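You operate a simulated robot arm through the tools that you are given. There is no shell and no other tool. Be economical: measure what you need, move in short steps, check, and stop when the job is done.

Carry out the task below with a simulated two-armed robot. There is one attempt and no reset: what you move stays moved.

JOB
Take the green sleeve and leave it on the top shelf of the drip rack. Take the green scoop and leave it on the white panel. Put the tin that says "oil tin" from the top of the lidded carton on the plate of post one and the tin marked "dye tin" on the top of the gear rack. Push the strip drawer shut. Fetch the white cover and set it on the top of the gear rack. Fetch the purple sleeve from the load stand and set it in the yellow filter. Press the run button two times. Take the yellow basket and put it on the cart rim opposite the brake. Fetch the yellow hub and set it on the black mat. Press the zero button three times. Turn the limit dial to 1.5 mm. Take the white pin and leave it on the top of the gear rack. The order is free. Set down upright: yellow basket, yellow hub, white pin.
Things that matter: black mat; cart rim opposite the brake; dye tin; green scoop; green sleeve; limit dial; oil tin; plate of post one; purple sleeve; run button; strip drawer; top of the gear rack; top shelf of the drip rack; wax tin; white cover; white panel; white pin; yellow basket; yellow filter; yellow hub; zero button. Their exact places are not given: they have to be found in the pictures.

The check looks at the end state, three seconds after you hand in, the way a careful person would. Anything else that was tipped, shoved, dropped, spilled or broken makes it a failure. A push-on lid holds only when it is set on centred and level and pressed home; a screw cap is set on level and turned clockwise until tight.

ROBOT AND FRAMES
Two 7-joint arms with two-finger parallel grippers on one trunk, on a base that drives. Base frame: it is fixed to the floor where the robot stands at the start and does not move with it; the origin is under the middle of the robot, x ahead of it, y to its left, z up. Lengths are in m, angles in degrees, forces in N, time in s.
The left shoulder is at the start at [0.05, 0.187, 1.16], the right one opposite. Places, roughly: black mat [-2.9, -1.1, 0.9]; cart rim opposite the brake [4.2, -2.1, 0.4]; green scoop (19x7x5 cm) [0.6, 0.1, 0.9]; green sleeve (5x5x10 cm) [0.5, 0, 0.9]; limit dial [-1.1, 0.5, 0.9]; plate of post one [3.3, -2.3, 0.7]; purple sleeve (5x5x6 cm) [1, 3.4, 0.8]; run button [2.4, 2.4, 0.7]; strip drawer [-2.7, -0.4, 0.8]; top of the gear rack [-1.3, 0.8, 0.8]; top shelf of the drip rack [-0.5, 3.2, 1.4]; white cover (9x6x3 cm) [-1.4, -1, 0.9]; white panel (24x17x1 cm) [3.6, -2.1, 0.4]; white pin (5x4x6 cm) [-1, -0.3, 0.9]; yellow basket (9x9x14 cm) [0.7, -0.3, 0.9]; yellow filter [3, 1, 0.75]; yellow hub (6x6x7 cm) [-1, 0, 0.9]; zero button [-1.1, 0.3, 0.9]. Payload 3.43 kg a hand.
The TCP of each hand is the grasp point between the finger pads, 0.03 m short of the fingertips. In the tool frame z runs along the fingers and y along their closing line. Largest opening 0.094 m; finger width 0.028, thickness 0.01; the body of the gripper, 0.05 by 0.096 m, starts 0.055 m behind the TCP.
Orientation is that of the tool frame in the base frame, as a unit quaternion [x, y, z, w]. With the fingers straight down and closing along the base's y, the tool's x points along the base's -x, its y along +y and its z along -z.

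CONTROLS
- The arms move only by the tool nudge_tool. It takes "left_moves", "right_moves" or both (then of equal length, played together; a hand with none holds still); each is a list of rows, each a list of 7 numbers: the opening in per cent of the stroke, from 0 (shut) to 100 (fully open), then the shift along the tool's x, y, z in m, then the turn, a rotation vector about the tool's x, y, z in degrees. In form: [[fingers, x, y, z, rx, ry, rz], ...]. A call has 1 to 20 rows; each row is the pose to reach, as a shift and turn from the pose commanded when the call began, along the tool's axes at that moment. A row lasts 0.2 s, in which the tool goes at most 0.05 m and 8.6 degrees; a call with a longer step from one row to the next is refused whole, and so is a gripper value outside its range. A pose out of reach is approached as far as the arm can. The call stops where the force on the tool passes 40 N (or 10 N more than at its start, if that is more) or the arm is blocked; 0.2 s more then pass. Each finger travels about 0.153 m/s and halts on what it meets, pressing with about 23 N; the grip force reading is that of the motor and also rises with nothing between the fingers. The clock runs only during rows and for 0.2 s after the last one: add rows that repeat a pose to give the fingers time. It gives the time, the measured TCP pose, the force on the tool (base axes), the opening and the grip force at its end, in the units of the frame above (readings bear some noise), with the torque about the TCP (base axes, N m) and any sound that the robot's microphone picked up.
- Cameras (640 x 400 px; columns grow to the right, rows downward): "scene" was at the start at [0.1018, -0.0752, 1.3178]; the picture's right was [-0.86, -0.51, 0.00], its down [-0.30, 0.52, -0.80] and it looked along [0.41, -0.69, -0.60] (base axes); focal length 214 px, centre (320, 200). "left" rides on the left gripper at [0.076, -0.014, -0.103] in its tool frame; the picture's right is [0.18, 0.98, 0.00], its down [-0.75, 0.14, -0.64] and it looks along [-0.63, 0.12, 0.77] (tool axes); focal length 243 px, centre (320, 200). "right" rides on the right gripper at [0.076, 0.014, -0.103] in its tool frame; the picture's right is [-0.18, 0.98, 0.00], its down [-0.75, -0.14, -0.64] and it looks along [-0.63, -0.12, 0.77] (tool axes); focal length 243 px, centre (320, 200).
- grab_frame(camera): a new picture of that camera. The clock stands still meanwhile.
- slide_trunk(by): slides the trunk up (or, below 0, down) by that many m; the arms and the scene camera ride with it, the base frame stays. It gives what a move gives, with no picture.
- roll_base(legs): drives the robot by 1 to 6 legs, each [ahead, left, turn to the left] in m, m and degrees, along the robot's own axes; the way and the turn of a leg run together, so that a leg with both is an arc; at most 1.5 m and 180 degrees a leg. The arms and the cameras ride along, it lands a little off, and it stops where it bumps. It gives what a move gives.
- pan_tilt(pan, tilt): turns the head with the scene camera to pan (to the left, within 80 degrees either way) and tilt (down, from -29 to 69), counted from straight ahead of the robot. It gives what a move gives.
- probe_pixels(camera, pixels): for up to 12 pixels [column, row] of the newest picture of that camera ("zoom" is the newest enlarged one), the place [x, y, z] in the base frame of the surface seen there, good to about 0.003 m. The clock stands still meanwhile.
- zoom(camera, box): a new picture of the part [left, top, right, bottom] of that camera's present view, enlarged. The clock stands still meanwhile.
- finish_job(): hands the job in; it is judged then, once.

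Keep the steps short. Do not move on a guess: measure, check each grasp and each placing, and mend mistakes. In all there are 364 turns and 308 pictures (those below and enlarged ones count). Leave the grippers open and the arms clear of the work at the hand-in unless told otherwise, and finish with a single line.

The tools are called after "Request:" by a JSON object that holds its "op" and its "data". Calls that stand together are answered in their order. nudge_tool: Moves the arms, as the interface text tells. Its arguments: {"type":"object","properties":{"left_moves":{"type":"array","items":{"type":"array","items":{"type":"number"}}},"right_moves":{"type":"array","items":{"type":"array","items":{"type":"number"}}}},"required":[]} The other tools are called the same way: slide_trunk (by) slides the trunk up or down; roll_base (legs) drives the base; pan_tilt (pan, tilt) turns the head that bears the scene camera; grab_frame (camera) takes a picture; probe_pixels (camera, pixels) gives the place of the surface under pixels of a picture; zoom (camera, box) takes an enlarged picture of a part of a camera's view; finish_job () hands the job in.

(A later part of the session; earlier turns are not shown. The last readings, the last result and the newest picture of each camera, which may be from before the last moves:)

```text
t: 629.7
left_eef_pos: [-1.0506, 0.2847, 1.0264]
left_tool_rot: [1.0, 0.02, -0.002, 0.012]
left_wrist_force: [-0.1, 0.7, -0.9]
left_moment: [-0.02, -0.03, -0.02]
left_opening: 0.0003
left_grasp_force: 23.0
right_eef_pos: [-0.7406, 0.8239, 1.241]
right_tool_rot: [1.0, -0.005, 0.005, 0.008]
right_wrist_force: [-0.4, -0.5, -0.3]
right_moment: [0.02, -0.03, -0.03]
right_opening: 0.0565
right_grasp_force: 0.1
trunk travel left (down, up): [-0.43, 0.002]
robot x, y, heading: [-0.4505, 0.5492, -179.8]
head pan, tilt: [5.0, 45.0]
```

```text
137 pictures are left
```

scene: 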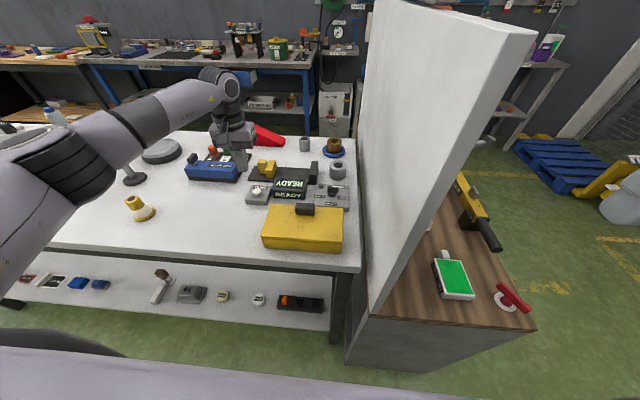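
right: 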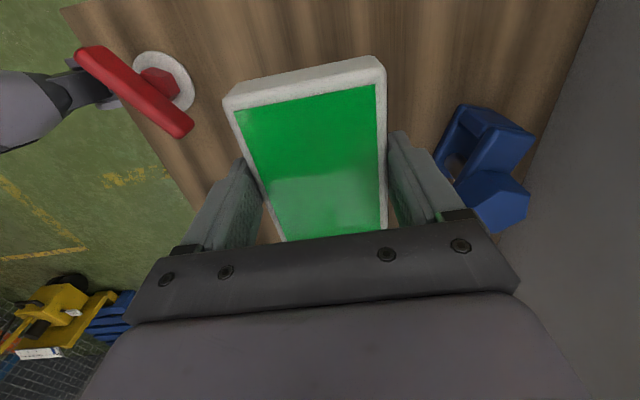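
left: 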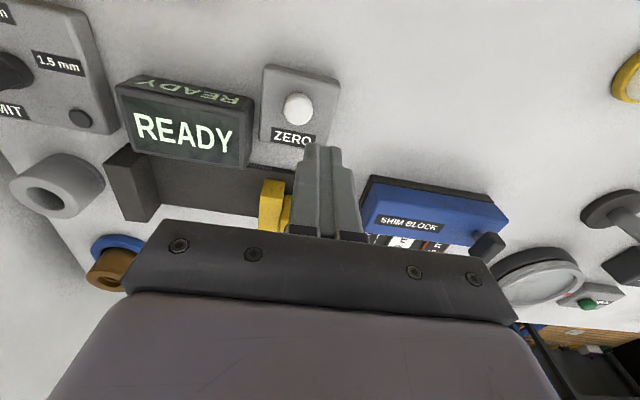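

Request:
{"op": "probe_pixels", "data": {"camera": "left", "pixels": [[299, 107], [290, 107], [308, 107], [299, 98], [299, 117], [310, 75], [57, 63], [10, 70], [80, 118]]}}

Request:
{"op": "zoom", "data": {"camera": "scene", "box": [230, 150, 370, 240]}}

```text
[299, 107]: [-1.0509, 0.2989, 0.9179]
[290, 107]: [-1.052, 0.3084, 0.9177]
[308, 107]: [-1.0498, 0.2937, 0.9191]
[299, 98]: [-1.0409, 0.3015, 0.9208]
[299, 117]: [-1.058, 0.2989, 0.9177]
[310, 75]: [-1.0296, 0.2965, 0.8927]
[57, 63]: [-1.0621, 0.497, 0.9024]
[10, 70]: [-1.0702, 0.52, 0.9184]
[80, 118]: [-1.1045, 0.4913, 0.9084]
```

```text
4.44 times, centred on (300, 195) of scene
```

zoom: 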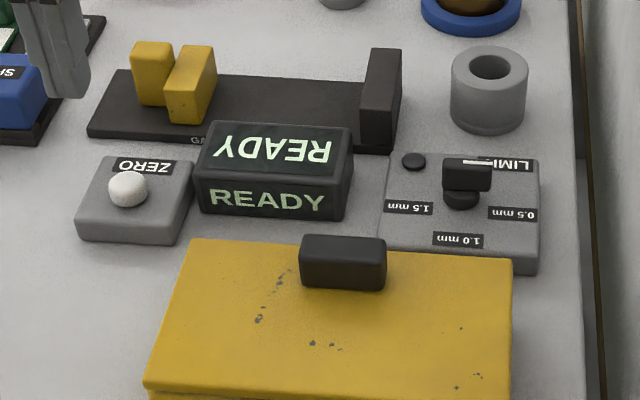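

Align above ZERO and descend; press slowly.

Request:
{"op": "nudge_tool", "data": {"left_moves": [[0, 0, -0.0143, 0.03, 0, 0, 0], [0, 0, -0.0143, 0.06, 0, 0, 0], [0, 0, -0.0143, 0.072, 0, 0, 0], [0, 0, -0.0143, 0.077, 0, 0, 0], [0, 0, -0.0143, 0.081, 0, 0, 0], [0, 0, -0.0143, 0.085, 0, 0, 0]]}}

```text
t: 631.1
left_eef_pos: [-1.0523, 0.2969, 0.9427]
left_tool_rot: [1.0, 0.021, -0.002, 0.013]
left_wrist_force: [-0.5, -0.9, 2.3]
left_moment: [-0.04, 0.0, -0.04]
left_opening: 0.0
left_grasp_force: 23.2
right_eef_pos: [-0.7406, 0.8247, 1.2402]
right_tool_rot: [1.0, -0.005, 0.005, 0.007]
right_wrist_force: [-1.2, 0.0, -0.3]
right_moment: [0.01, -0.05, 0.02]
right_opening: 0.0565
right_grasp_force: 0.0
trunk travel left (down, up): [-0.43, 0.002]
robot x, y, heading: [-0.4533, 0.5434, -180.1]
head pan, tilt: [5.0, 45.0]
heard: click
```

One click. Lift and press again (second).

Request:
{"op": "nudge_tool", "data": {"left_moves": [[0, 0, 0, -0.01, 0, 0, 0], [0, 0, 0, -0.02, 0, 0, 0], [0, 0, 0, -0.02, 0, 0, 0]]}}

Request:
{"op": "nudge_tool", "data": {"left_moves": [[0, 0, 0, 0.01, 0, 0, 0], [0, 0, 0, 0.015, 0, 0, 0], [0, 0, 0, 0.019, 0, 0, 0], [0, 0, 0, 0.021, 0, 0, 0]]}}

Request:
{"op": "nudge_tool", "data": {"left_moves": [[0, 0, 0, -0.01, 0, 0, 0], [0, 0, 0, -0.02, 0, 0, 0], [0, 0, 0, -0.02, 0, 0, 0]]}}

```text
t: 631.9
left_eef_pos: [-1.0519, 0.2963, 0.9625]
left_tool_rot: [1.0, 0.019, -0.003, 0.013]
left_wrist_force: [-0.3, -0.8, 0.2]
left_moment: [0.01, -0.01, 0.01]
left_opening: 0.0001
left_grasp_force: 23.2
right_eef_pos: [-0.7404, 0.8232, 1.2412]
right_tool_rot: [1.0, -0.004, 0.006, 0.008]
right_wrist_force: [0.1, 0.1, 0.2]
right_moment: [0.02, -0.01, 0.0]
right_opening: 0.0562
right_grasp_force: 0.0
trunk travel left (down, up): [-0.43, 0.002]
robot x, y, heading: [-0.4498, 0.5453, -180.0]
head pan, tilt: [5.0, 45.0]
```

```text
t: 632.9
left_eef_pos: [-1.053, 0.2968, 0.9411]
left_tool_rot: [1.0, 0.021, -0.002, 0.012]
left_wrist_force: [-1.1, -1.1, 4.0]
left_moment: [-0.06, 0.02, -0.02]
left_opening: 0.0002
left_grasp_force: 23.5
right_eef_pos: [-0.7399, 0.8244, 1.2408]
right_tool_rot: [1.0, -0.004, 0.004, 0.008]
right_wrist_force: [0.0, -0.7, -0.4]
right_moment: [0.03, 0.04, 0.04]
right_opening: 0.0564
right_grasp_force: 0.1
trunk travel left (down, up): [-0.43, 0.002]
robot x, y, heading: [-0.4497, 0.546, -179.9]
head pan, tilt: [5.0, 45.0]
heard: click
```

```text
t: 633.7
left_eef_pos: [-1.0514, 0.2994, 0.9617]
left_tool_rot: [1.0, 0.019, -0.001, 0.012]
left_wrist_force: [0.4, 0.4, 0.3]
left_moment: [-0.01, 0.0, 0.0]
left_opening: 0.0
left_grasp_force: 22.7
right_eef_pos: [-0.74, 0.8235, 1.2412]
right_tool_rot: [1.0, -0.004, 0.005, 0.008]
right_wrist_force: [0.2, 0.7, 0.4]
right_moment: [-0.01, -0.02, 0.01]
right_opening: 0.0562
right_grasp_force: 0.1
trunk travel left (down, up): [-0.43, 0.002]
robot x, y, heading: [-0.4551, 0.5495, -179.6]
head pan, tilt: [5.0, 45.0]
```

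Third press.

Request:
{"op": "nudge_tool", "data": {"left_moves": [[0, 0, 0, 0.01, 0, 0, 0], [0, 0, 0, 0.015, 0, 0, 0], [0, 0, 0, 0.019, 0, 0, 0], [0, 0, 0, 0.021, 0, 0, 0]]}}

Request:
{"op": "nudge_tool", "data": {"left_moves": [[0, 0, 0, -0.02, 0, 0, 0], [0, 0, 0, -0.05, 0, 0, 0], [30, 0, 0, -0.09, 0, 0, 0], [50, 0, -0.03, -0.12, 0, 0, 0], [50, -0.005, -0.07, -0.12, 0, 0, 0], [50, -0.005, -0.11, -0.12, 0, 0, 0], [50, -0.005, -0.15, -0.12, 0, 0, 0], [50, -0.005, -0.19, -0.12, 0, 0, 0], [50, -0.005, -0.22, -0.12, 0, 0, 0]]}}

Request:
{"op": "grab_frame", "data": {"camera": "left"}}

```text
t: 634.7
left_eef_pos: [-1.0523, 0.2975, 0.9424]
left_tool_rot: [1.0, 0.019, -0.003, 0.011]
left_wrist_force: [1.1, 1.5, 5.6]
left_moment: [0.12, -0.05, 0.02]
left_opening: 0.0003
left_grasp_force: 22.1
right_eef_pos: [-0.7378, 0.8249, 1.2394]
right_tool_rot: [1.0, -0.004, 0.005, 0.008]
right_wrist_force: [0.3, 0.1, 0.2]
right_moment: [0.0, -0.03, 0.05]
right_opening: 0.0562
right_grasp_force: 0.1
trunk travel left (down, up): [-0.43, 0.002]
robot x, y, heading: [-0.4558, 0.5437, -179.7]
head pan, tilt: [5.0, 45.0]
heard: click
```

```text
t: 636.7
left_eef_pos: [-1.0453, 0.5045, 1.0543]
left_tool_rot: [1.0, 0.02, -0.003, 0.012]
left_wrist_force: [-0.1, -0.2, 0.1]
left_moment: [0.0, -0.03, 0.0]
left_opening: 0.0471
left_grasp_force: 0.0
left hand out of reach, approached as far as the arm can: row 8, 9
right_eef_pos: [-0.7407, 0.825, 1.2402]
right_tool_rot: [1.0, -0.004, 0.005, 0.007]
right_wrist_force: [-0.3, -1.0, 0.0]
right_moment: [0.07, 0.02, -0.02]
right_opening: 0.0568
right_grasp_force: 0.2
trunk travel left (down, up): [-0.43, 0.002]
robot x, y, heading: [-0.4523, 0.5434, -179.8]
head pan, tilt: [5.0, 45.0]
```

```text
135 pictures are left
```

left: 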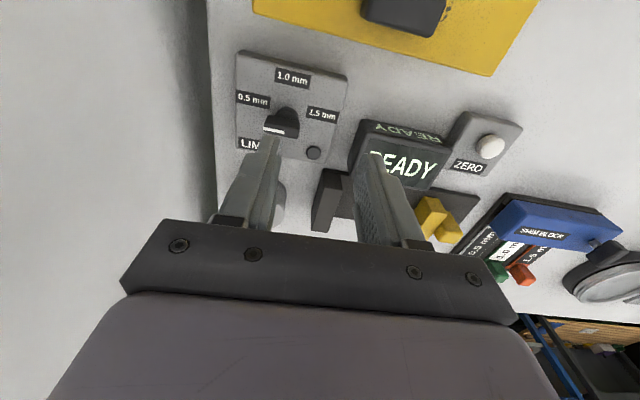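

Request:
{"op": "zoom", "data": {"camera": "left", "box": [220, 40, 370, 180]}}

Request:
{"op": "probe_pixels", "data": {"camera": "left", "pixels": [[282, 120], [272, 128], [292, 125], [283, 112], [292, 76], [252, 100], [322, 115], [270, 133], [300, 110], [240, 60], [345, 80]]}}

```text
2.86 times, centred on (295, 110) of left
```

zoom: 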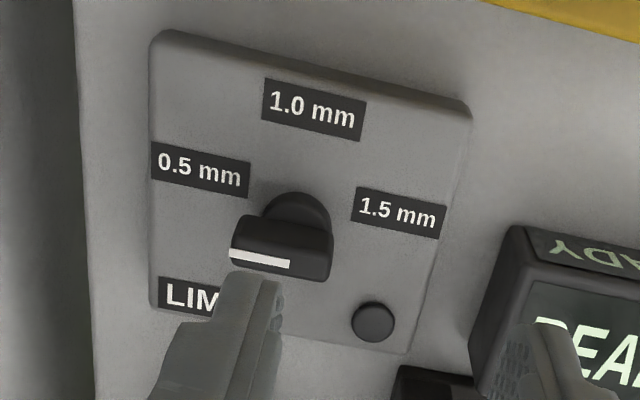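

```text
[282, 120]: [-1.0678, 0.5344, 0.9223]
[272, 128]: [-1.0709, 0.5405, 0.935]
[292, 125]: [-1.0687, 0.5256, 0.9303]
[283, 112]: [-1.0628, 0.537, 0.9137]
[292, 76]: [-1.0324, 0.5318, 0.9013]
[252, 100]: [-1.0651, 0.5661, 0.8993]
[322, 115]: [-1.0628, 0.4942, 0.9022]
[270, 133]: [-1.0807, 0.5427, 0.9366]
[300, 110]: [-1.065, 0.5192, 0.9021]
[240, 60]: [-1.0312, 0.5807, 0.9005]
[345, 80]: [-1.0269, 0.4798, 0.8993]
```

Three clicks done. The dial points to 0.5 mm (+y); 1.5 mm is toward −y, via 1.0 (toward me): a 180° clockwise turn. Retract left hand, turn the base 25° right for reach.

Request:
{"op": "nudge_tool", "data": {"left_moves": [[50, 0.035, 0.015, -0.02, 0, 0, 0], [50, 0.075, 0.03, -0.04, 0, 0, 0], [50, 0.115, 0.045, -0.06, 0, 0, 0], [50, 0.155, 0.06, -0.08, 0, 0, 0], [50, 0.195, 0.08, -0.08, 0, 0, 0], [50, 0.235, 0.1, -0.08, 0, 0, 0], [50, 0.27, 0.12, -0.08, 0, 0, 0]]}}

Request:
{"op": "roll_base", "data": {"legs": [[0, 0, -25]]}}

```text
t: 638.3
left_eef_pos: [-0.7711, 0.399, 1.1341]
left_tool_rot: [1.0, 0.02, -0.002, 0.012]
left_wrist_force: [-0.3, 0.0, -0.2]
left_moment: [0.02, -0.02, -0.02]
left_opening: 0.0469
left_grasp_force: 0.0
right_eef_pos: [-0.7398, 0.824, 1.2409]
right_tool_rot: [1.0, -0.004, 0.004, 0.008]
right_wrist_force: [-0.1, 0.1, -0.1]
right_moment: [0.02, 0.0, -0.01]
right_opening: 0.0564
right_grasp_force: 0.1
trunk travel left (down, up): [-0.43, 0.002]
robot x, y, heading: [-0.4531, 0.5434, -179.7]
head pan, tilt: [5.0, 45.0]
```

```text
t: 640.0
left_eef_pos: [-0.8034, 0.55, 1.1337]
left_tool_rot: [0.98, -0.197, -0.005, 0.012]
left_wrist_force: [0.0, 0.8, 0.1]
left_moment: [0.0, 0.0, -0.01]
left_opening: 0.0472
left_grasp_force: 0.0
right_eef_pos: [-0.5964, 0.92, 1.241]
right_tool_rot: [0.975, -0.221, 0.004, 0.008]
right_wrist_force: [0.4, 0.5, 0.1]
right_moment: [-0.02, 0.01, -0.01]
right_opening: 0.0566
right_grasp_force: 0.2
trunk travel left (down, up): [-0.43, 0.002]
robot x, y, heading: [-0.4507, 0.5486, 154.9]
head pan, tilt: [5.0, 45.0]
```

Rotate left hand ~93° (closing nearly along x) while moving clear of the board.

Request:
{"op": "nudge_tool", "data": {"left_moves": [[60, 0.008, 0.018, 0, 0, 0, -8.4], [60, 0.016, 0.037, 0, 0, 0, -16.8], [60, 0.024, 0.055, 0, 0, 0, -25.2], [60, 0.032, 0.074, 0, 0, 0, -33.6], [60, 0.0386, 0.092, 0, 0, 0, -42], [60, 0.0386, 0.092, 0, 0, 0, -50.4], [60, 0.0386, 0.092, 0, 0, 0, -58.8], [60, 0.0386, 0.092, 0, 0, 0, -67.2], [60, 0.0386, 0.092, 0, 0, 0, -75.6], [60, 0.0386, 0.092, 0, 0, 0, -84], [60, 0.0386, 0.092, 0, 0, 0, -92]]}}

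```text
t: 642.4
left_eef_pos: [-0.8039, 0.4492, 1.1353]
left_tool_rot: [0.823, 0.568, -0.013, 0.005]
left_wrist_force: [-0.5, -0.6, -0.6]
left_moment: [-0.01, -0.05, 0.02]
left_opening: 0.0563
left_grasp_force: 0.0
right_eef_pos: [-0.5953, 0.9209, 1.2407]
right_tool_rot: [0.975, -0.221, 0.003, 0.009]
right_wrist_force: [0.4, 0.2, -0.5]
right_moment: [0.02, -0.03, -0.01]
right_opening: 0.0565
right_grasp_force: 0.1
trunk travel left (down, up): [-0.43, 0.002]
robot x, y, heading: [-0.4519, 0.5476, 155.0]
head pan, tilt: [5.0, 45.0]
```

Request:
{"op": "nudge_tool", "data": {"left_moves": [[60, -0.002, -0.035, 0, 0, 0, 0], [60, -0.004, -0.075, 0, 0, 0, 0], [60, -0.006, -0.115, 0.01, 0, 0, 0], [60, -0.008, -0.155, 0.02, 0, 0, 0], [60, -0.01, -0.195, 0.03, 0, 0, 0], [60, -0.012, -0.235, 0.05, 0, 0, 0], [60, -0.015, -0.265, 0.07, 0, 0, 0], [60, -0.015, -0.2765, 0.09, 0, 0, 0]]}}

Request:
{"op": "grab_frame", "data": {"camera": "left"}}

Request:
{"op": "grab_frame", "data": {"camera": "scene"}}

```text
t: 644.2
left_eef_pos: [-1.0677, 0.5304, 1.0475]
left_tool_rot: [0.823, 0.567, -0.012, 0.004]
left_wrist_force: [0.8, 0.8, -0.7]
left_moment: [0.01, 0.01, 0.0]
left_opening: 0.0565
left_grasp_force: 0.1
right_eef_pos: [-0.5959, 0.9211, 1.24]
right_tool_rot: [0.975, -0.221, 0.003, 0.009]
right_wrist_force: [-0.3, 0.3, 0.6]
right_moment: [-0.02, -0.03, 0.03]
right_opening: 0.0562
right_grasp_force: 0.1
trunk travel left (down, up): [-0.43, 0.002]
robot x, y, heading: [-0.4542, 0.5447, 155.2]
head pan, tilt: [5.0, 45.0]
```

```text
133 pictures are left
```

left: 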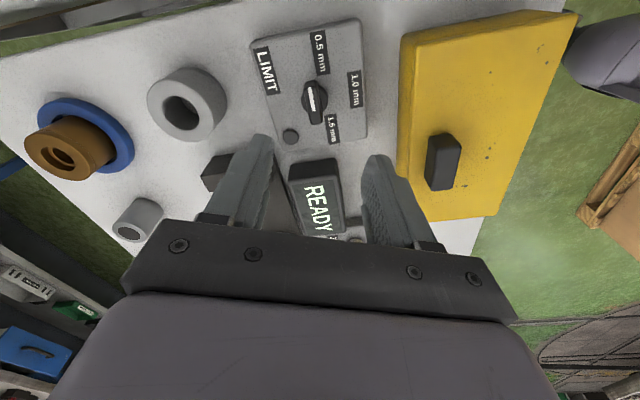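

```text
132 pictures are left
```

scene: 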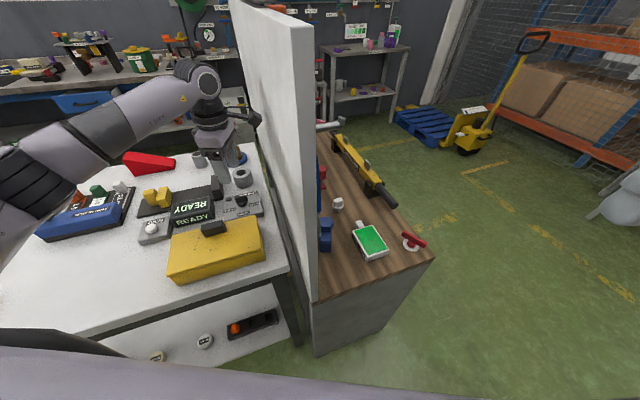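

Request:
{"op": "zoom", "data": {"camera": "left", "box": [240, 20, 380, 160]}}

Request:
{"op": "probe_pixels", "data": {"camera": "left", "pixels": [[312, 85], [316, 100], [319, 118], [308, 100], [324, 102], [319, 50], [353, 88], [335, 122]]}}

```text
2.86 times, centred on (310, 90) of left
```

zoom: 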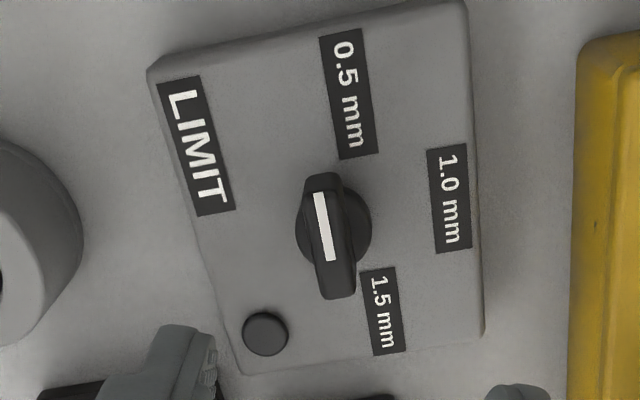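

```text
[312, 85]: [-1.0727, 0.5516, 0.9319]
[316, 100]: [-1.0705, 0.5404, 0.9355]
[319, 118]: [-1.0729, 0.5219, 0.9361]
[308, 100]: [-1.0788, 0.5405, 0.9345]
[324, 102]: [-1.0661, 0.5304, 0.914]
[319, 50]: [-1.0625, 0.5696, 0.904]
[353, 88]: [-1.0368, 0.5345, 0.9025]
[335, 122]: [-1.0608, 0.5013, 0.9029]
```

Grasp the dial bar.

Request:
{"op": "nudge_tool", "data": {"left_moves": [[60, 0.0042, -0.0059, 0.03, 0, 0, 0], [60, 0.0042, -0.0059, 0.07, 0, 0, 0], [60, 0.0042, -0.0059, 0.1, 0, 0, 0], [60, 0.0042, -0.0059, 0.107, 0, 0, 0], [20, 0.0042, -0.0059, 0.107, 0, 0, 0], [0, 0.0042, -0.0059, 0.107, 0, 0, 0], [0, 0.0042, -0.0059, 0.107, 0, 0, 0]]}}

Request:
{"op": "zoom", "data": {"camera": "left", "box": [200, 40, 440, 220]}}

```text
t: 645.8
left_eef_pos: [-1.0733, 0.535, 0.9407]
left_tool_rot: [0.823, 0.568, -0.011, 0.003]
left_wrist_force: [-3.0, -0.5, 3.8]
left_moment: [0.08, -0.65, 0.05]
left_opening: 0.0246
left_grasp_force: 45.6
right_eef_pos: [-0.595, 0.9203, 1.2412]
right_tool_rot: [0.975, -0.222, 0.004, 0.009]
right_wrist_force: [-0.6, 0.5, -0.5]
right_moment: [-0.02, -0.02, 0.0]
right_opening: 0.0566
right_grasp_force: 0.0
trunk travel left (down, up): [-0.43, 0.002]
robot x, y, heading: [-0.4518, 0.5469, 155.3]
head pan, tilt: [5.0, 45.0]
```

```text
2.22 times, centred on (320, 130) of left
```

zoom: 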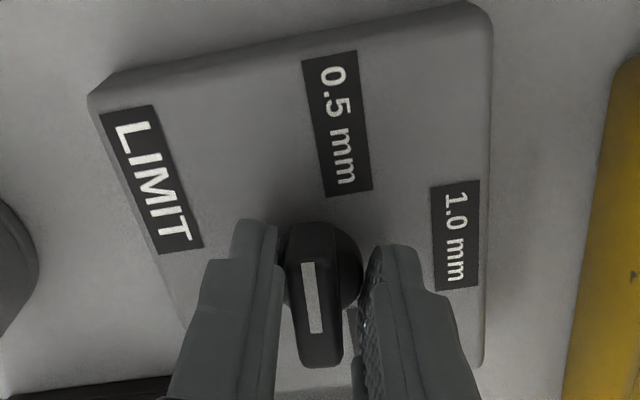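

Rotate clockwise 90° first, listening.

Request:
{"op": "nudge_tool", "data": {"left_moves": [[0, 0, 0, 0, 0, 0, 8], [0, 0, 0, 0, 0, 0, 16], [0, 0, 0, 0, 0, 0, 24], [0, 0, 0, 0, 0, 0, 32], [0, 0, 0, 0, 0, 0, 40], [0, 0, 0, 0, 0, 0, 48], [0, 0, 0, 0, 0, 0, 56], [0, 0, 0, 0, 0, 0, 64], [0, 0, 0, 0, 0, 0, 72], [0, 0, 0, 0, 0, 0, 80], [0, 0, 0, 0, 0, 0, 88]]}}

Request:
{"op": "zoom", "data": {"camera": "left", "box": [200, 40, 440, 220]}}

```text
t: 648.2
left_eef_pos: [-1.0721, 0.5307, 0.9403]
left_tool_rot: [0.987, -0.163, -0.002, 0.015]
left_wrist_force: [18.7, -24.8, -4.7]
left_moment: [-0.3, 0.33, 0.07]
left_opening: 0.0243
left_grasp_force: 45.0
right_eef_pos: [-0.5923, 0.9173, 1.2422]
right_tool_rot: [0.975, -0.221, 0.002, 0.008]
right_wrist_force: [0.7, -0.7, -0.3]
right_moment: [-0.01, -0.04, 0.0]
right_opening: 0.0561
right_grasp_force: 0.1
trunk travel left (down, up): [-0.43, 0.002]
robot x, y, heading: [-0.4499, 0.5488, 155.1]
head pan, tilt: [5.0, 45.0]
```

```text
2.22 times, centred on (320, 130) of left
```

zoom: 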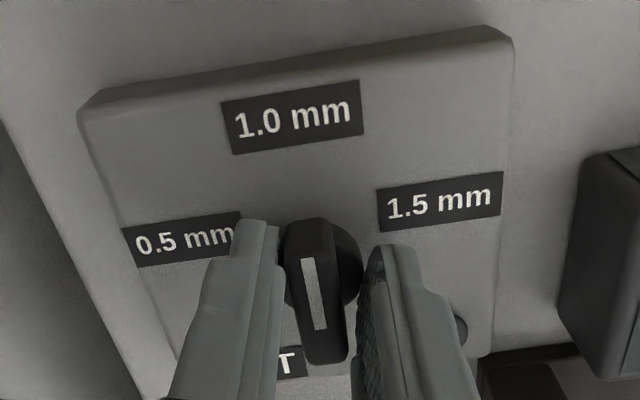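

Now at 1.0. Recentre a little and keep turning.

Request:
{"op": "nudge_tool", "data": {"left_moves": [[0, 0.005, 0.0025, 0, 0, 0, 6], [0, 0.005, 0.0025, 0, 0, 0, 14], [0, 0.005, 0.0025, 0, 0, 0, 22], [0, 0.005, 0.0025, 0, 0, 0, 30], [0, 0.005, 0.0025, 0, 0, 0, 38], [0, 0.005, 0.0025, 0, 0, 0, 46], [0, 0.005, 0.0025, 0, 0, 0, 54]]}}

Request:
{"op": "zoom", "data": {"camera": "left", "box": [200, 40, 440, 220]}}

```text
t: 649.8
left_eef_pos: [-1.0717, 0.5298, 0.9398]
left_tool_rot: [0.911, -0.413, -0.003, 0.012]
left_wrist_force: [-10.1, -16.3, -1.1]
left_moment: [0.42, 0.65, 0.09]
left_opening: 0.024
left_grasp_force: 44.9
left hand out of reach, approached as far as the arm can: row 5, 6, 7
right_eef_pos: [-0.596, 0.9188, 1.2414]
right_tool_rot: [0.975, -0.221, 0.003, 0.007]
right_wrist_force: [-0.4, 0.1, 0.5]
right_moment: [0.0, -0.01, 0.01]
right_opening: 0.0565
right_grasp_force: 0.0
trunk travel left (down, up): [-0.43, 0.002]
robot x, y, heading: [-0.4533, 0.5438, 155.1]
head pan, tilt: [5.0, 45.0]
```

```text
2.22 times, centred on (320, 130) of left
```

zoom: 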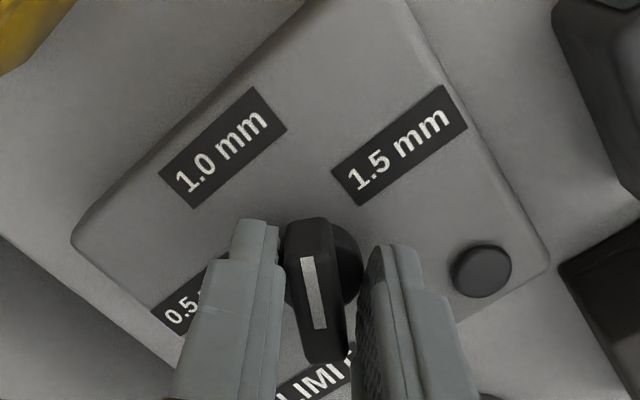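

Out of wrist range at about −30°. Release, lift, and look; then I'll push the pointer the rest with closed fingers.

Request:
{"op": "nudge_tool", "data": {"left_moves": [[40, 0, 0, 0, 0, 0, 0], [50, 0, 0, 0, 0, 0, 0], [50, 0, 0, -0.04, 0, 0, 0], [50, 0, 0, -0.08, 0, 0, 0], [50, 0, 0, -0.1, 0, 0, -8], [50, 0, 0, -0.1, 0, 0, -16], [20, 0, 0, -0.1, 0, 0, -24], [0, 0, 0, -0.1, 0, 0, -32], [0, 0, 0, -0.1, 0, 0, -40], [0, 0, 0, -0.1, 0, 0, -46]]}}

Request:
{"op": "grab_frame", "data": {"camera": "left"}}

Request:
{"op": "zoom", "data": {"camera": "left", "box": [200, 20, 400, 180]}}

```text
t: 652.0
left_eef_pos: [-1.0697, 0.5333, 1.0411]
left_tool_rot: [1.0, -0.024, -0.006, 0.01]
left_wrist_force: [0.1, -0.3, -0.3]
left_moment: [0.01, 0.0, 0.01]
left_opening: 0.0002
left_grasp_force: 22.8
right_eef_pos: [-0.5956, 0.9205, 1.2419]
right_tool_rot: [0.975, -0.222, 0.004, 0.009]
right_wrist_force: [0.4, -0.1, -0.4]
right_moment: [0.02, 0.01, 0.01]
right_opening: 0.0562
right_grasp_force: 0.1
trunk travel left (down, up): [-0.43, 0.002]
robot x, y, heading: [-0.4545, 0.5436, 155.1]
head pan, tilt: [5.0, 45.0]
```

```text
127 pictures are left
```

left: 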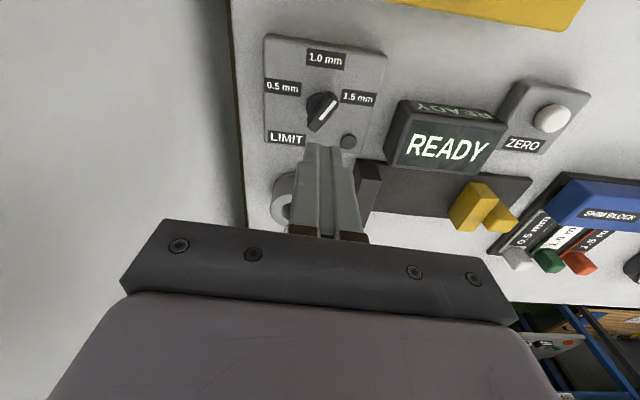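

```text
2.50 times, centred on (300, 100) of left
```

zoom: 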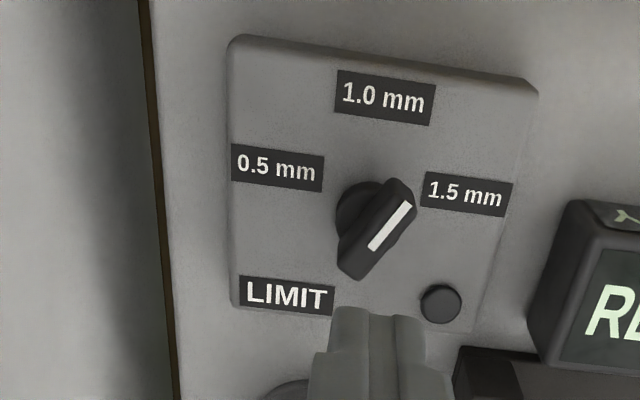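

Pointer is at about −34° (between 1.0 and 1.5; the 1.5 label centre lies at about −75°). Push the pointer end toward −y with closed fingers.

Request:
{"op": "nudge_tool", "data": {"left_moves": [[0, 0.0204, -0.0278, 0.0, 0, 0, 0], [0, 0.0204, -0.0278, 0.04, 0, 0, 0], [0, 0.0204, -0.0278, 0.08, 0, 0, 0], [0, 0.0204, -0.0278, 0.1, 0, 0, 0], [0, 0.021, -0.02, 0.1, 0, 0, 0], [0, 0.021, -0.014, 0.1, 0, 0, 0], [0, 0.021, -0.008, 0.1, 0, 0, 0], [0, 0.021, -0.002, 0.1, 0, 0, 0]]}}

Request:
{"op": "zoom", "data": {"camera": "left", "box": [200, 20, 400, 180]}}

```text
t: 653.8
left_eef_pos: [-1.0479, 0.5334, 0.9395]
left_tool_rot: [1.0, -0.025, -0.006, 0.01]
left_wrist_force: [4.5, 0.9, -2.0]
left_moment: [0.07, -0.14, -0.01]
left_opening: 0.0002
left_grasp_force: 23.0
right_eef_pos: [-0.5945, 0.9203, 1.2409]
right_tool_rot: [0.975, -0.221, 0.002, 0.008]
right_wrist_force: [-0.2, 1.1, 0.1]
right_moment: [0.0, 0.01, 0.01]
right_opening: 0.0562
right_grasp_force: 0.0
trunk travel left (down, up): [-0.43, 0.002]
robot x, y, heading: [-0.4531, 0.5455, 155.2]
head pan, tilt: [5.0, 45.0]
```

```text
2.50 times, centred on (300, 100) of left
```

zoom: 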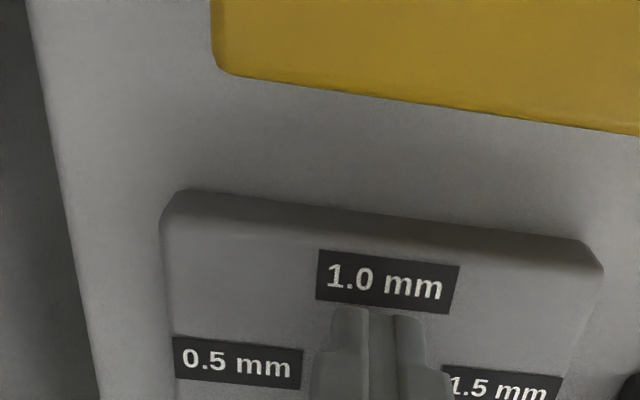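

Request:
{"op": "nudge_tool", "data": {"left_moves": [[0, 0, 0.003, 0, 0, 0, 0], [0, 0, 0.005, 0, 0, 0, 0], [0, 0, 0.005, 0, 0, 0, 0]]}}

Request:
{"op": "nudge_tool", "data": {"left_moves": [[0, 0.002, -0.01, 0, 0, 0, 0], [0, 0.002, -0.015, -0.04, 0, 0, 0], [0, -0.02, -0.01, -0.08, 0, 0, 0], [0, -0.022, -0.005, -0.1, 0, 0, 0]]}}

Request:
{"op": "zoom", "data": {"camera": "left", "box": [200, 20, 400, 180]}}

```text
t: 654.6
left_eef_pos: [-1.0484, 0.5273, 0.9419]
left_tool_rot: [1.0, -0.024, -0.006, 0.012]
left_wrist_force: [8.9, -1.6, 1.3]
left_moment: [0.08, -0.26, -0.02]
left_opening: 0.0
left_grasp_force: 22.9
right_eef_pos: [-0.5947, 0.9193, 1.2409]
right_tool_rot: [0.975, -0.222, 0.003, 0.008]
right_wrist_force: [0.5, 0.8, 0.0]
right_moment: [-0.02, 0.0, 0.02]
right_opening: 0.0566
right_grasp_force: 0.0
trunk travel left (down, up): [-0.43, 0.002]
robot x, y, heading: [-0.4533, 0.5462, 155.3]
head pan, tilt: [5.0, 45.0]
```

```text
t: 655.6
left_eef_pos: [-1.0692, 0.5363, 1.042]
left_tool_rot: [1.0, -0.025, -0.007, 0.01]
left_wrist_force: [0.0, 0.1, 0.1]
left_moment: [-0.02, 0.0, 0.02]
left_opening: 0.0001
left_grasp_force: 22.8
right_eef_pos: [-0.5943, 0.9211, 1.2407]
right_tool_rot: [0.975, -0.221, 0.003, 0.009]
right_wrist_force: [-0.3, -0.3, -0.5]
right_moment: [0.0, -0.02, -0.04]
right_opening: 0.0568
right_grasp_force: 0.2
trunk travel left (down, up): [-0.43, 0.002]
robot x, y, heading: [-0.4532, 0.5438, 155.0]
head pan, tilt: [5.0, 45.0]
```

```text
2.50 times, centred on (300, 100) of left
```

zoom: 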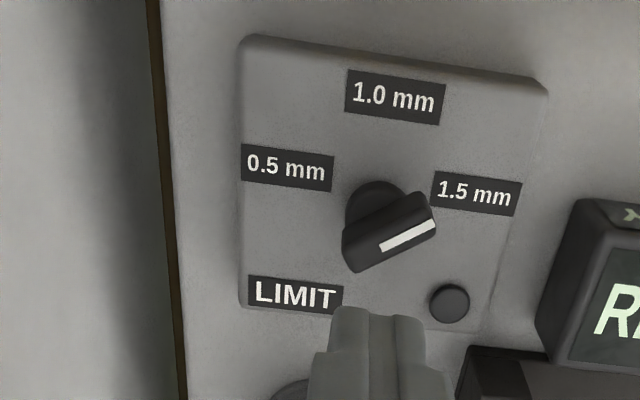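

At ~−59°. Push ~4 mm further.

Request:
{"op": "nudge_tool", "data": {"left_moves": [[0, 0.0192, -0.0247, 0.0, 0, 0, 0], [0, 0.0192, -0.0247, 0.04, 0, 0, 0], [0, 0.0192, -0.0247, 0.08, 0, 0, 0], [0, 0.0192, -0.0247, 0.1, 0, 0, 0], [0, 0.0192, -0.016, 0.1, 0, 0, 0], [0, 0.0192, -0.008, 0.1, 0, 0, 0], [0, 0.0192, 0.0, 0.1, 0, 0, 0], [0, 0.0192, 0.006, 0.1, 0, 0, 0], [0, 0.0192, 0.0115, 0.1, 0, 0, 0], [0, 0.0192, 0.0115, 0.1, 0, 0, 0]]}}

Request:
{"op": "nudge_tool", "data": {"left_moves": [[0, 0.002, -0.01, 0, 0, 0, 0], [0, 0.002, -0.02, -0.04, 0, 0, 0], [0, -0.02, -0.013, -0.08, 0, 0, 0], [0, -0.022, -0.01, -0.1, 0, 0, 0]]}}

Request:
{"op": "zoom", "data": {"camera": "left", "box": [200, 20, 400, 180]}}

```text
t: 657.8
left_eef_pos: [-1.0489, 0.5239, 0.9412]
left_tool_rot: [1.0, -0.026, -0.005, 0.009]
left_wrist_force: [17.3, 13.9, 1.6]
left_moment: [0.39, -0.5, -0.29]
left_opening: 0.0
left_grasp_force: 22.7
right_eef_pos: [-0.5927, 0.9229, 1.2408]
right_tool_rot: [0.975, -0.222, 0.002, 0.01]
right_wrist_force: [0.6, 0.3, 0.4]
right_moment: [0.02, 0.0, -0.01]
right_opening: 0.0563
right_grasp_force: 0.0
trunk travel left (down, up): [-0.43, 0.002]
robot x, y, heading: [-0.453, 0.545, 155.0]
head pan, tilt: [5.0, 45.0]
```

```text
t: 658.8
left_eef_pos: [-1.0719, 0.5338, 1.0421]
left_tool_rot: [1.0, -0.024, -0.008, 0.011]
left_wrist_force: [0.5, 0.1, -0.4]
left_moment: [0.02, 0.0, -0.02]
left_opening: 0.0
left_grasp_force: 22.6
right_eef_pos: [-0.5953, 0.9212, 1.241]
right_tool_rot: [0.975, -0.222, 0.003, 0.009]
right_wrist_force: [-0.3, 0.5, 0.7]
right_moment: [0.0, 0.01, 0.0]
right_opening: 0.0565
right_grasp_force: 0.0
trunk travel left (down, up): [-0.43, 0.002]
robot x, y, heading: [-0.4505, 0.5474, 155.1]
head pan, tilt: [5.0, 45.0]
```

```text
2.50 times, centred on (300, 100) of left
```

zoom: 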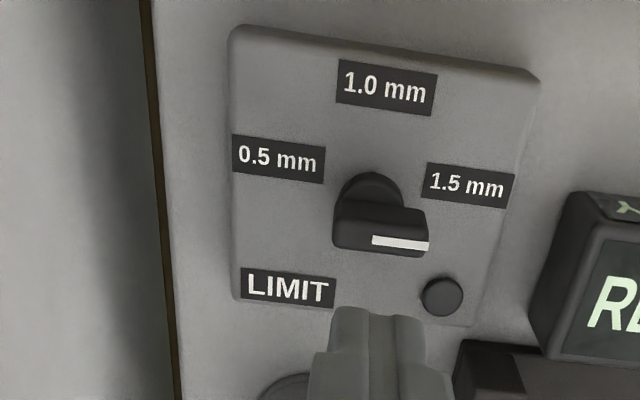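

Pointer now at ≈−88°. Measure label and pivot positions precisely to decide the exact angle.

Request:
{"op": "grab_frame", "data": {"camera": "left"}}

Request:
{"op": "zoom", "data": {"camera": "left", "box": [260, 20, 380, 130]}}

```text
122 pictures are left
```

left: 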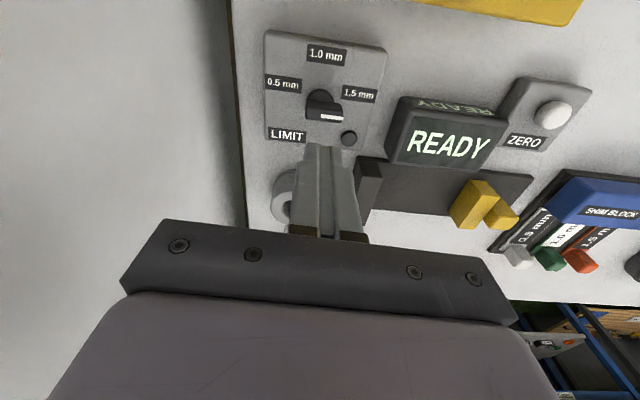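

```text
3.64 times, centred on (320, 75) of left
```

zoom: 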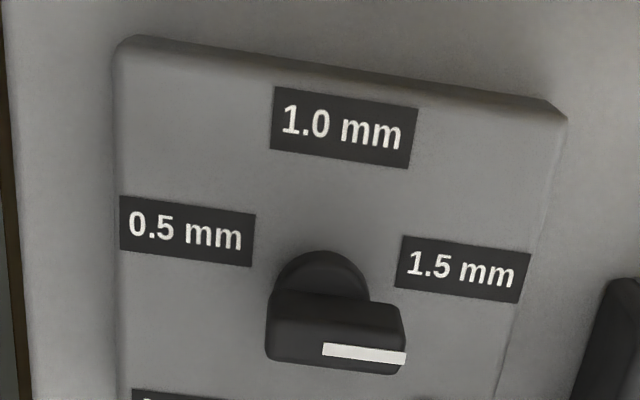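

Request:
{"op": "probe_pixels", "data": {"camera": "zoom", "pixels": [[185, 232], [345, 128], [461, 269], [320, 265], [290, 285], [355, 285], [280, 310], [398, 320], [272, 350], [400, 360], [335, 330], [120, 45]]}}

```text
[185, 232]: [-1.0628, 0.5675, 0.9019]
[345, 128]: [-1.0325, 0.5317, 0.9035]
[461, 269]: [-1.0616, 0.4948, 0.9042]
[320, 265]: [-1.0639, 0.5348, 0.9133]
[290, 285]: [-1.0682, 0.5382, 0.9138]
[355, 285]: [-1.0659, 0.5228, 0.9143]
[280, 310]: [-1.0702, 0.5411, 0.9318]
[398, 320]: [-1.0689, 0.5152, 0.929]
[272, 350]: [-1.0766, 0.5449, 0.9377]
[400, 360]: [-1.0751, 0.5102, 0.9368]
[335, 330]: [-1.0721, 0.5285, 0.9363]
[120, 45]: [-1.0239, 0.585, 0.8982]
```

The 1.5 label lies at ≈−77°; pointer is at −87°. Nudge the pointer end back ~8° by pushing +x from its west side.

Request:
{"op": "nudge_tool", "data": {"left_moves": [[0, -0.027, 0.0185, 0, 0, 0, 0], [0, -0.028, 0.0185, 0.04, 0, 0, 0], [0, -0.028, 0.0185, 0.08, 0, 0, 0], [0, -0.028, 0.0185, 0.099, 0, 0, 0], [0, -0.024, 0.0185, 0.099, 0, 0, 0], [0, -0.021, 0.0185, 0.099, 0, 0, 0]]}}

```text
t: 660.2
left_eef_pos: [-1.0964, 0.5124, 0.9401]
left_tool_rot: [1.0, -0.024, -0.006, 0.01]
left_wrist_force: [-1.8, -1.1, -1.9]
left_moment: [0.0, 0.1, 0.03]
left_opening: 0.0003
left_grasp_force: 22.7
right_eef_pos: [-0.5952, 0.9193, 1.2415]
right_tool_rot: [0.975, -0.221, 0.004, 0.009]
right_wrist_force: [0.5, -0.8, 0.2]
right_moment: [0.0, 0.02, 0.0]
right_opening: 0.0564
right_grasp_force: 0.1
trunk travel left (down, up): [-0.43, 0.002]
robot x, y, heading: [-0.4538, 0.5468, 155.1]
head pan, tilt: [5.0, 45.0]
```

Request:
{"op": "nudge_tool", "data": {"left_moves": [[0, 0.003, 0, 0, 0, 0, 0], [0, 0.005, 0, 0, 0, 0, 0]]}}

Request:
{"op": "nudge_tool", "data": {"left_moves": [[0, -0.01, 0, 0, 0, 0, 0], [0, -0.01, 0, -0.04, 0, 0, 0], [0, 0.01, -0.01, -0.08, 0, 0, 0], [0, 0.018, -0.018, -0.1, 0, 0, 0]]}}

Request:
{"op": "zoom", "data": {"camera": "left", "box": [260, 20, 380, 130]}}

```text
t: 660.8
left_eef_pos: [-1.0916, 0.5107, 0.9396]
left_tool_rot: [1.0, -0.022, -0.006, 0.012]
left_wrist_force: [-4.4, -12.0, -1.0]
left_moment: [-0.3, 0.12, -0.13]
left_opening: 0.0001
left_grasp_force: 22.7
right_eef_pos: [-0.5959, 0.918, 1.2412]
right_tool_rot: [0.975, -0.222, 0.002, 0.007]
right_wrist_force: [0.6, -0.1, -0.2]
right_moment: [-0.04, 0.0, -0.02]
right_opening: 0.0564
right_grasp_force: 0.1
trunk travel left (down, up): [-0.43, 0.002]
robot x, y, heading: [-0.4508, 0.5458, 155.4]
head pan, tilt: [5.0, 45.0]
```

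```text
t: 661.8
left_eef_pos: [-1.0696, 0.5345, 1.0426]
left_tool_rot: [1.0, -0.025, -0.006, 0.011]
left_wrist_force: [0.6, -0.4, -0.2]
left_moment: [-0.01, -0.02, 0.05]
left_opening: 0.0
left_grasp_force: 23.0
right_eef_pos: [-0.5948, 0.9205, 1.2413]
right_tool_rot: [0.975, -0.222, 0.002, 0.009]
right_wrist_force: [0.3, -0.5, 0.0]
right_moment: [0.0, 0.0, 0.0]
right_opening: 0.0563
right_grasp_force: 0.0
trunk travel left (down, up): [-0.43, 0.002]
robot x, y, heading: [-0.4565, 0.5488, 155.0]
head pan, tilt: [5.0, 45.0]
```

```text
3.64 times, centred on (320, 75) of left
```

zoom: 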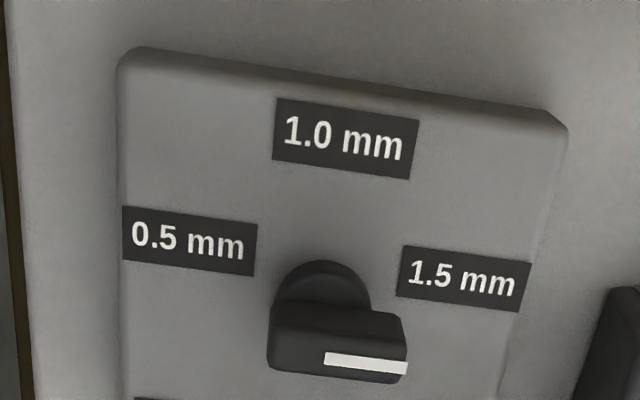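

No change yet; push a few mm more.

Request:
{"op": "nudge_tool", "data": {"left_moves": [[0, -0.027, 0.018, 0, 0, 0, 0], [0, -0.028, 0.0195, 0.04, 0, 0, 0], [0, -0.028, 0.0195, 0.08, 0, 0, 0], [0, -0.028, 0.0195, 0.099, 0, 0, 0], [0, -0.022, 0.0195, 0.099, 0, 0, 0], [0, -0.018, 0.0195, 0.099, 0, 0, 0], [0, -0.0155, 0.0195, 0.099, 0, 0, 0]]}}

Request:
{"op": "nudge_tool", "data": {"left_moves": [[0, -0.01, 0, 0, 0, 0, 0], [0, -0.01, 0, -0.04, 0, 0, 0], [0, 0.005, -0.01, -0.08, 0, 0, 0], [0, 0.0135, -0.0195, -0.1, 0, 0, 0]]}}

Request:
{"op": "zoom", "data": {"camera": "left", "box": [260, 20, 380, 130]}}

```text
t: 663.4
left_eef_pos: [-1.0903, 0.5105, 0.9419]
left_tool_rot: [1.0, -0.023, -0.007, 0.011]
left_wrist_force: [-4.5, -9.6, 2.1]
left_moment: [-0.24, 0.06, -0.06]
left_opening: 0.0002
left_grasp_force: 22.8
right_eef_pos: [-0.5956, 0.9183, 1.2422]
right_tool_rot: [0.975, -0.222, 0.003, 0.007]
right_wrist_force: [0.1, -0.3, -0.1]
right_moment: [0.03, -0.04, 0.01]
right_opening: 0.0562
right_grasp_force: 0.2
trunk travel left (down, up): [-0.43, 0.002]
robot x, y, heading: [-0.4539, 0.5489, 155.3]
head pan, tilt: [5.0, 45.0]
```

```text
t: 664.4
left_eef_pos: [-1.0735, 0.5352, 1.0423]
left_tool_rot: [1.0, -0.024, -0.007, 0.01]
left_wrist_force: [0.2, 0.2, 0.4]
left_moment: [0.0, 0.0, 0.01]
left_opening: 0.0
left_grasp_force: 23.5
right_eef_pos: [-0.5949, 0.9199, 1.2409]
right_tool_rot: [0.975, -0.221, 0.002, 0.008]
right_wrist_force: [0.0, -0.3, 0.0]
right_moment: [-0.01, 0.01, 0.0]
right_opening: 0.0564
right_grasp_force: 0.1
trunk travel left (down, up): [-0.43, 0.002]
robot x, y, heading: [-0.4507, 0.5472, 155.2]
head pan, tilt: [5.0, 45.0]
```

```text
3.64 times, centred on (320, 75) of left
```

zoom: 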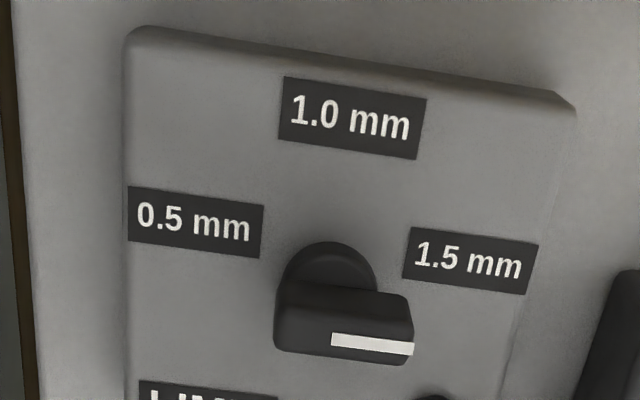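

The fingertip was meeting the knob's base disc. Repeat 1 cm higher so only the bar is pushed.

Request:
{"op": "nudge_tool", "data": {"left_moves": [[0, -0.025, 0.018, 0, 0, 0, 0], [0, -0.026, 0.0195, 0.04, 0, 0, 0], [0, -0.026, 0.0195, 0.08, 0, 0, 0], [0, -0.026, 0.0195, 0.0885, 0, 0, 0], [0, -0.02, 0.0195, 0.0885, 0, 0, 0], [0, -0.016, 0.0195, 0.0885, 0, 0, 0], [0, -0.014, 0.0195, 0.0885, 0, 0, 0]]}}

Request:
{"op": "nudge_tool", "data": {"left_moves": [[0, -0.01, 0, 0, 0, 0, 0], [0, -0.01, 0, -0.04, 0, 0, 0], [0, 0.005, -0.01, -0.07, 0, 0, 0], [0, 0.0135, -0.0195, -0.09, 0, 0, 0]]}}

Request:
{"op": "zoom", "data": {"camera": "left", "box": [260, 20, 380, 130]}}

```text
t: 666.0
left_eef_pos: [-1.087, 0.5127, 0.9538]
left_tool_rot: [1.0, -0.025, -0.006, 0.01]
left_wrist_force: [0.4, -2.5, -0.5]
left_moment: [-0.05, 0.01, -0.03]
left_opening: 0.0
left_grasp_force: 23.0
right_eef_pos: [-0.5963, 0.9207, 1.2412]
right_tool_rot: [0.975, -0.22, 0.003, 0.008]
right_wrist_force: [1.0, 0.5, 0.9]
right_moment: [0.01, 0.0, -0.02]
right_opening: 0.0564
right_grasp_force: 0.1
trunk travel left (down, up): [-0.43, 0.002]
robot x, y, heading: [-0.4545, 0.5494, 155.3]
head pan, tilt: [5.0, 45.0]
```

```text
t: 667.0
left_eef_pos: [-1.073, 0.5349, 1.0462]
left_tool_rot: [1.0, -0.024, -0.007, 0.01]
left_wrist_force: [-0.1, -0.2, -0.1]
left_moment: [-0.01, 0.01, 0.01]
left_opening: 0.0
left_grasp_force: 23.2
right_eef_pos: [-0.5945, 0.9199, 1.2402]
right_tool_rot: [0.975, -0.222, 0.002, 0.009]
right_wrist_force: [-0.3, 0.9, 0.3]
right_moment: [-0.02, -0.01, -0.04]
right_opening: 0.0562
right_grasp_force: 0.1
trunk travel left (down, up): [-0.43, 0.002]
robot x, y, heading: [-0.4504, 0.5503, 155.1]
head pan, tilt: [5.0, 45.0]
```

```text
3.64 times, centred on (320, 75) of left
```

zoom: 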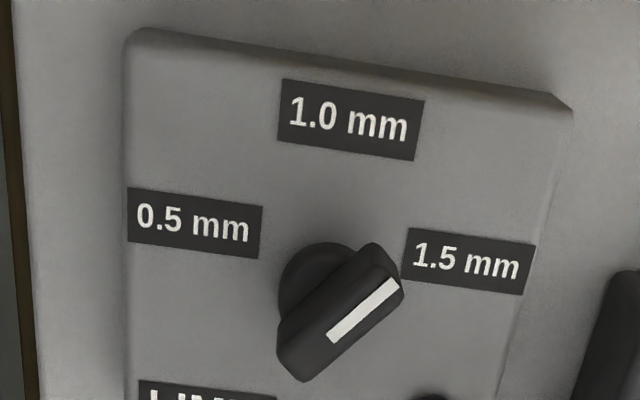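

Overshot to −45° (knob turns freely). Push again from the north-east, carefully.

Request:
{"op": "nudge_tool", "data": {"left_moves": [[0, 0.0228, -0.0262, 0.0, 0, 0, 0], [0, 0.0228, -0.0262, 0.04, 0, 0, 0], [0, 0.0228, -0.0262, 0.08, 0, 0, 0], [0, 0.0228, -0.0262, 0.093, 0, 0, 0], [0, 0.0235, -0.018, 0.093, 0, 0, 0], [0, 0.024, -0.01, 0.093, 0, 0, 0], [0, 0.0245, -0.002, 0.093, 0, 0, 0], [0, 0.0245, 0.004, 0.093, 0, 0, 0], [0, 0.0245, 0.0085, 0.093, 0, 0, 0], [0, 0.0245, 0.0085, 0.093, 0, 0, 0]]}}

Request:
{"op": "nudge_tool", "data": {"left_moves": [[0, 0.002, -0.01, 0, 0, 0, 0], [0, 0.002, -0.02, -0.04, 0, 0, 0], [0, -0.02, -0.013, -0.08, 0, 0, 0], [0, -0.0245, -0.0085, -0.093, 0, 0, 0]]}}

Request:
{"op": "zoom", "data": {"camera": "left", "box": [260, 20, 380, 130]}}

```text
t: 669.2
left_eef_pos: [-1.0489, 0.5224, 0.9499]
left_tool_rot: [1.0, -0.025, -0.006, 0.01]
left_wrist_force: [1.0, -0.4, 0.9]
left_moment: [0.03, 0.01, -0.02]
left_opening: 0.0
left_grasp_force: 23.3
right_eef_pos: [-0.5948, 0.9203, 1.241]
right_tool_rot: [0.975, -0.222, 0.004, 0.008]
right_wrist_force: [-0.4, 0.4, -0.7]
right_moment: [0.02, 0.0, 0.0]
right_opening: 0.0562
right_grasp_force: 0.0
trunk travel left (down, up): [-0.43, 0.002]
robot x, y, heading: [-0.4525, 0.5467, 155.3]
head pan, tilt: [5.0, 45.0]
```

```text
t: 670.2
left_eef_pos: [-1.0739, 0.5347, 1.044]
left_tool_rot: [1.0, -0.025, -0.006, 0.01]
left_wrist_force: [0.8, -0.4, -0.2]
left_moment: [-0.02, -0.01, 0.02]
left_opening: 0.0
left_grasp_force: 23.1
right_eef_pos: [-0.5956, 0.9197, 1.2413]
right_tool_rot: [0.975, -0.222, 0.002, 0.009]
right_wrist_force: [-0.6, -0.2, 0.6]
right_moment: [0.0, -0.01, 0.02]
right_opening: 0.0562
right_grasp_force: 0.1
trunk travel left (down, up): [-0.43, 0.002]
robot x, y, heading: [-0.4529, 0.5443, 155.0]
head pan, tilt: [5.0, 45.0]
```

```text
3.64 times, centred on (320, 75) of left
```

zoom: 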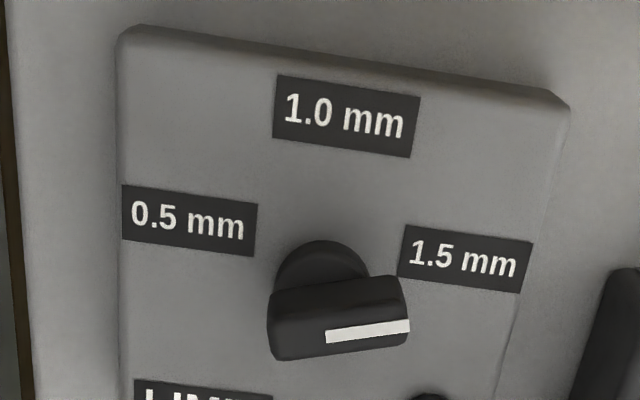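

Pointer is at ≈ −74…−75°, right at the 1.5 mm label. Retract the left hand, turn base to −x and go to the hub.

Request:
{"op": "nudge_tool", "data": {"left_moves": [[30, 0.03, 0.02, -0.02, 0, 0, 0], [50, 0.07, 0.03, -0.04, 0, 0, 0], [60, 0.11, 0.045, -0.06, 0, 0, 0], [60, 0.15, 0.06, -0.08, 0, 0, 0], [60, 0.19, 0.075, -0.08, 0, 0, 0], [60, 0.23, 0.09, -0.08, 0, 0, 0], [60, 0.26, 0.11, -0.08, 0, 0, 0]]}}

Request:
{"op": "roll_base", "data": {"legs": [[-0.03, 0, 0], [0, 0, 25], [0, 0.42, 0]]}}

Request:
{"op": "pan_tilt", "data": {"pan": 5, "tilt": 45}}

Request:
{"op": "grab_frame", "data": {"camera": "scene"}}

```text
t: 671.8
left_eef_pos: [-0.8181, 0.4136, 1.1241]
left_tool_rot: [1.0, -0.024, -0.007, 0.011]
left_wrist_force: [0.0, 0.0, 0.1]
left_moment: [0.0, -0.01, 0.01]
left_opening: 0.0564
left_grasp_force: 0.0
right_eef_pos: [-0.5949, 0.9196, 1.2401]
right_tool_rot: [0.975, -0.222, 0.003, 0.009]
right_wrist_force: [-0.2, -0.4, -0.3]
right_moment: [-0.02, -0.01, -0.01]
right_opening: 0.0562
right_grasp_force: 0.0
trunk travel left (down, up): [-0.43, 0.002]
robot x, y, heading: [-0.4544, 0.5461, 155.4]
head pan, tilt: [5.0, 45.0]
```

```text
t: 676.2
left_eef_pos: [-0.689, -0.1735, 1.124]
left_tool_rot: [0.98, 0.199, -0.004, 0.012]
left_wrist_force: [0.0, -0.4, 0.6]
left_moment: [0.02, 0.01, -0.01]
left_opening: 0.0563
left_grasp_force: 0.1
right_eef_pos: [-0.7098, 0.3792, 1.24]
right_tool_rot: [1.0, 0.002, 0.005, 0.008]
right_wrist_force: [0.1, 0.9, 0.9]
right_moment: [0.05, 0.0, 0.01]
right_opening: 0.0564
right_grasp_force: 0.0
trunk travel left (down, up): [-0.43, 0.002]
robot x, y, heading: [-0.4191, 0.1049, -178.8]
head pan, tilt: [5.0, 45.0]
```

```text
t: 676.8
left_eef_pos: [-0.6886, -0.1724, 1.1238]
left_tool_rot: [0.98, 0.199, -0.004, 0.012]
left_wrist_force: [-0.5, -0.5, -0.3]
left_moment: [0.01, -0.02, 0.0]
left_opening: 0.0563
left_grasp_force: 0.1
right_eef_pos: [-0.7091, 0.3798, 1.2399]
right_tool_rot: [1.0, 0.002, 0.005, 0.007]
right_wrist_force: [0.5, -0.4, 0.4]
right_moment: [-0.01, -0.01, 0.03]
right_opening: 0.0563
right_grasp_force: 0.1
trunk travel left (down, up): [-0.43, 0.002]
robot x, y, heading: [-0.4186, 0.1023, -179.0]
head pan, tilt: [5.0, 45.0]
```

```text
116 pictures are left
```

scene: 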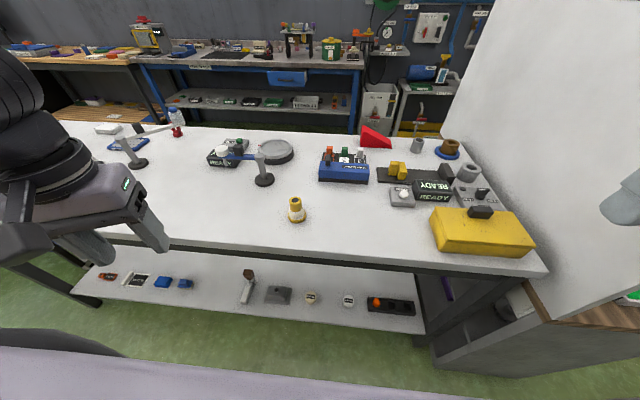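

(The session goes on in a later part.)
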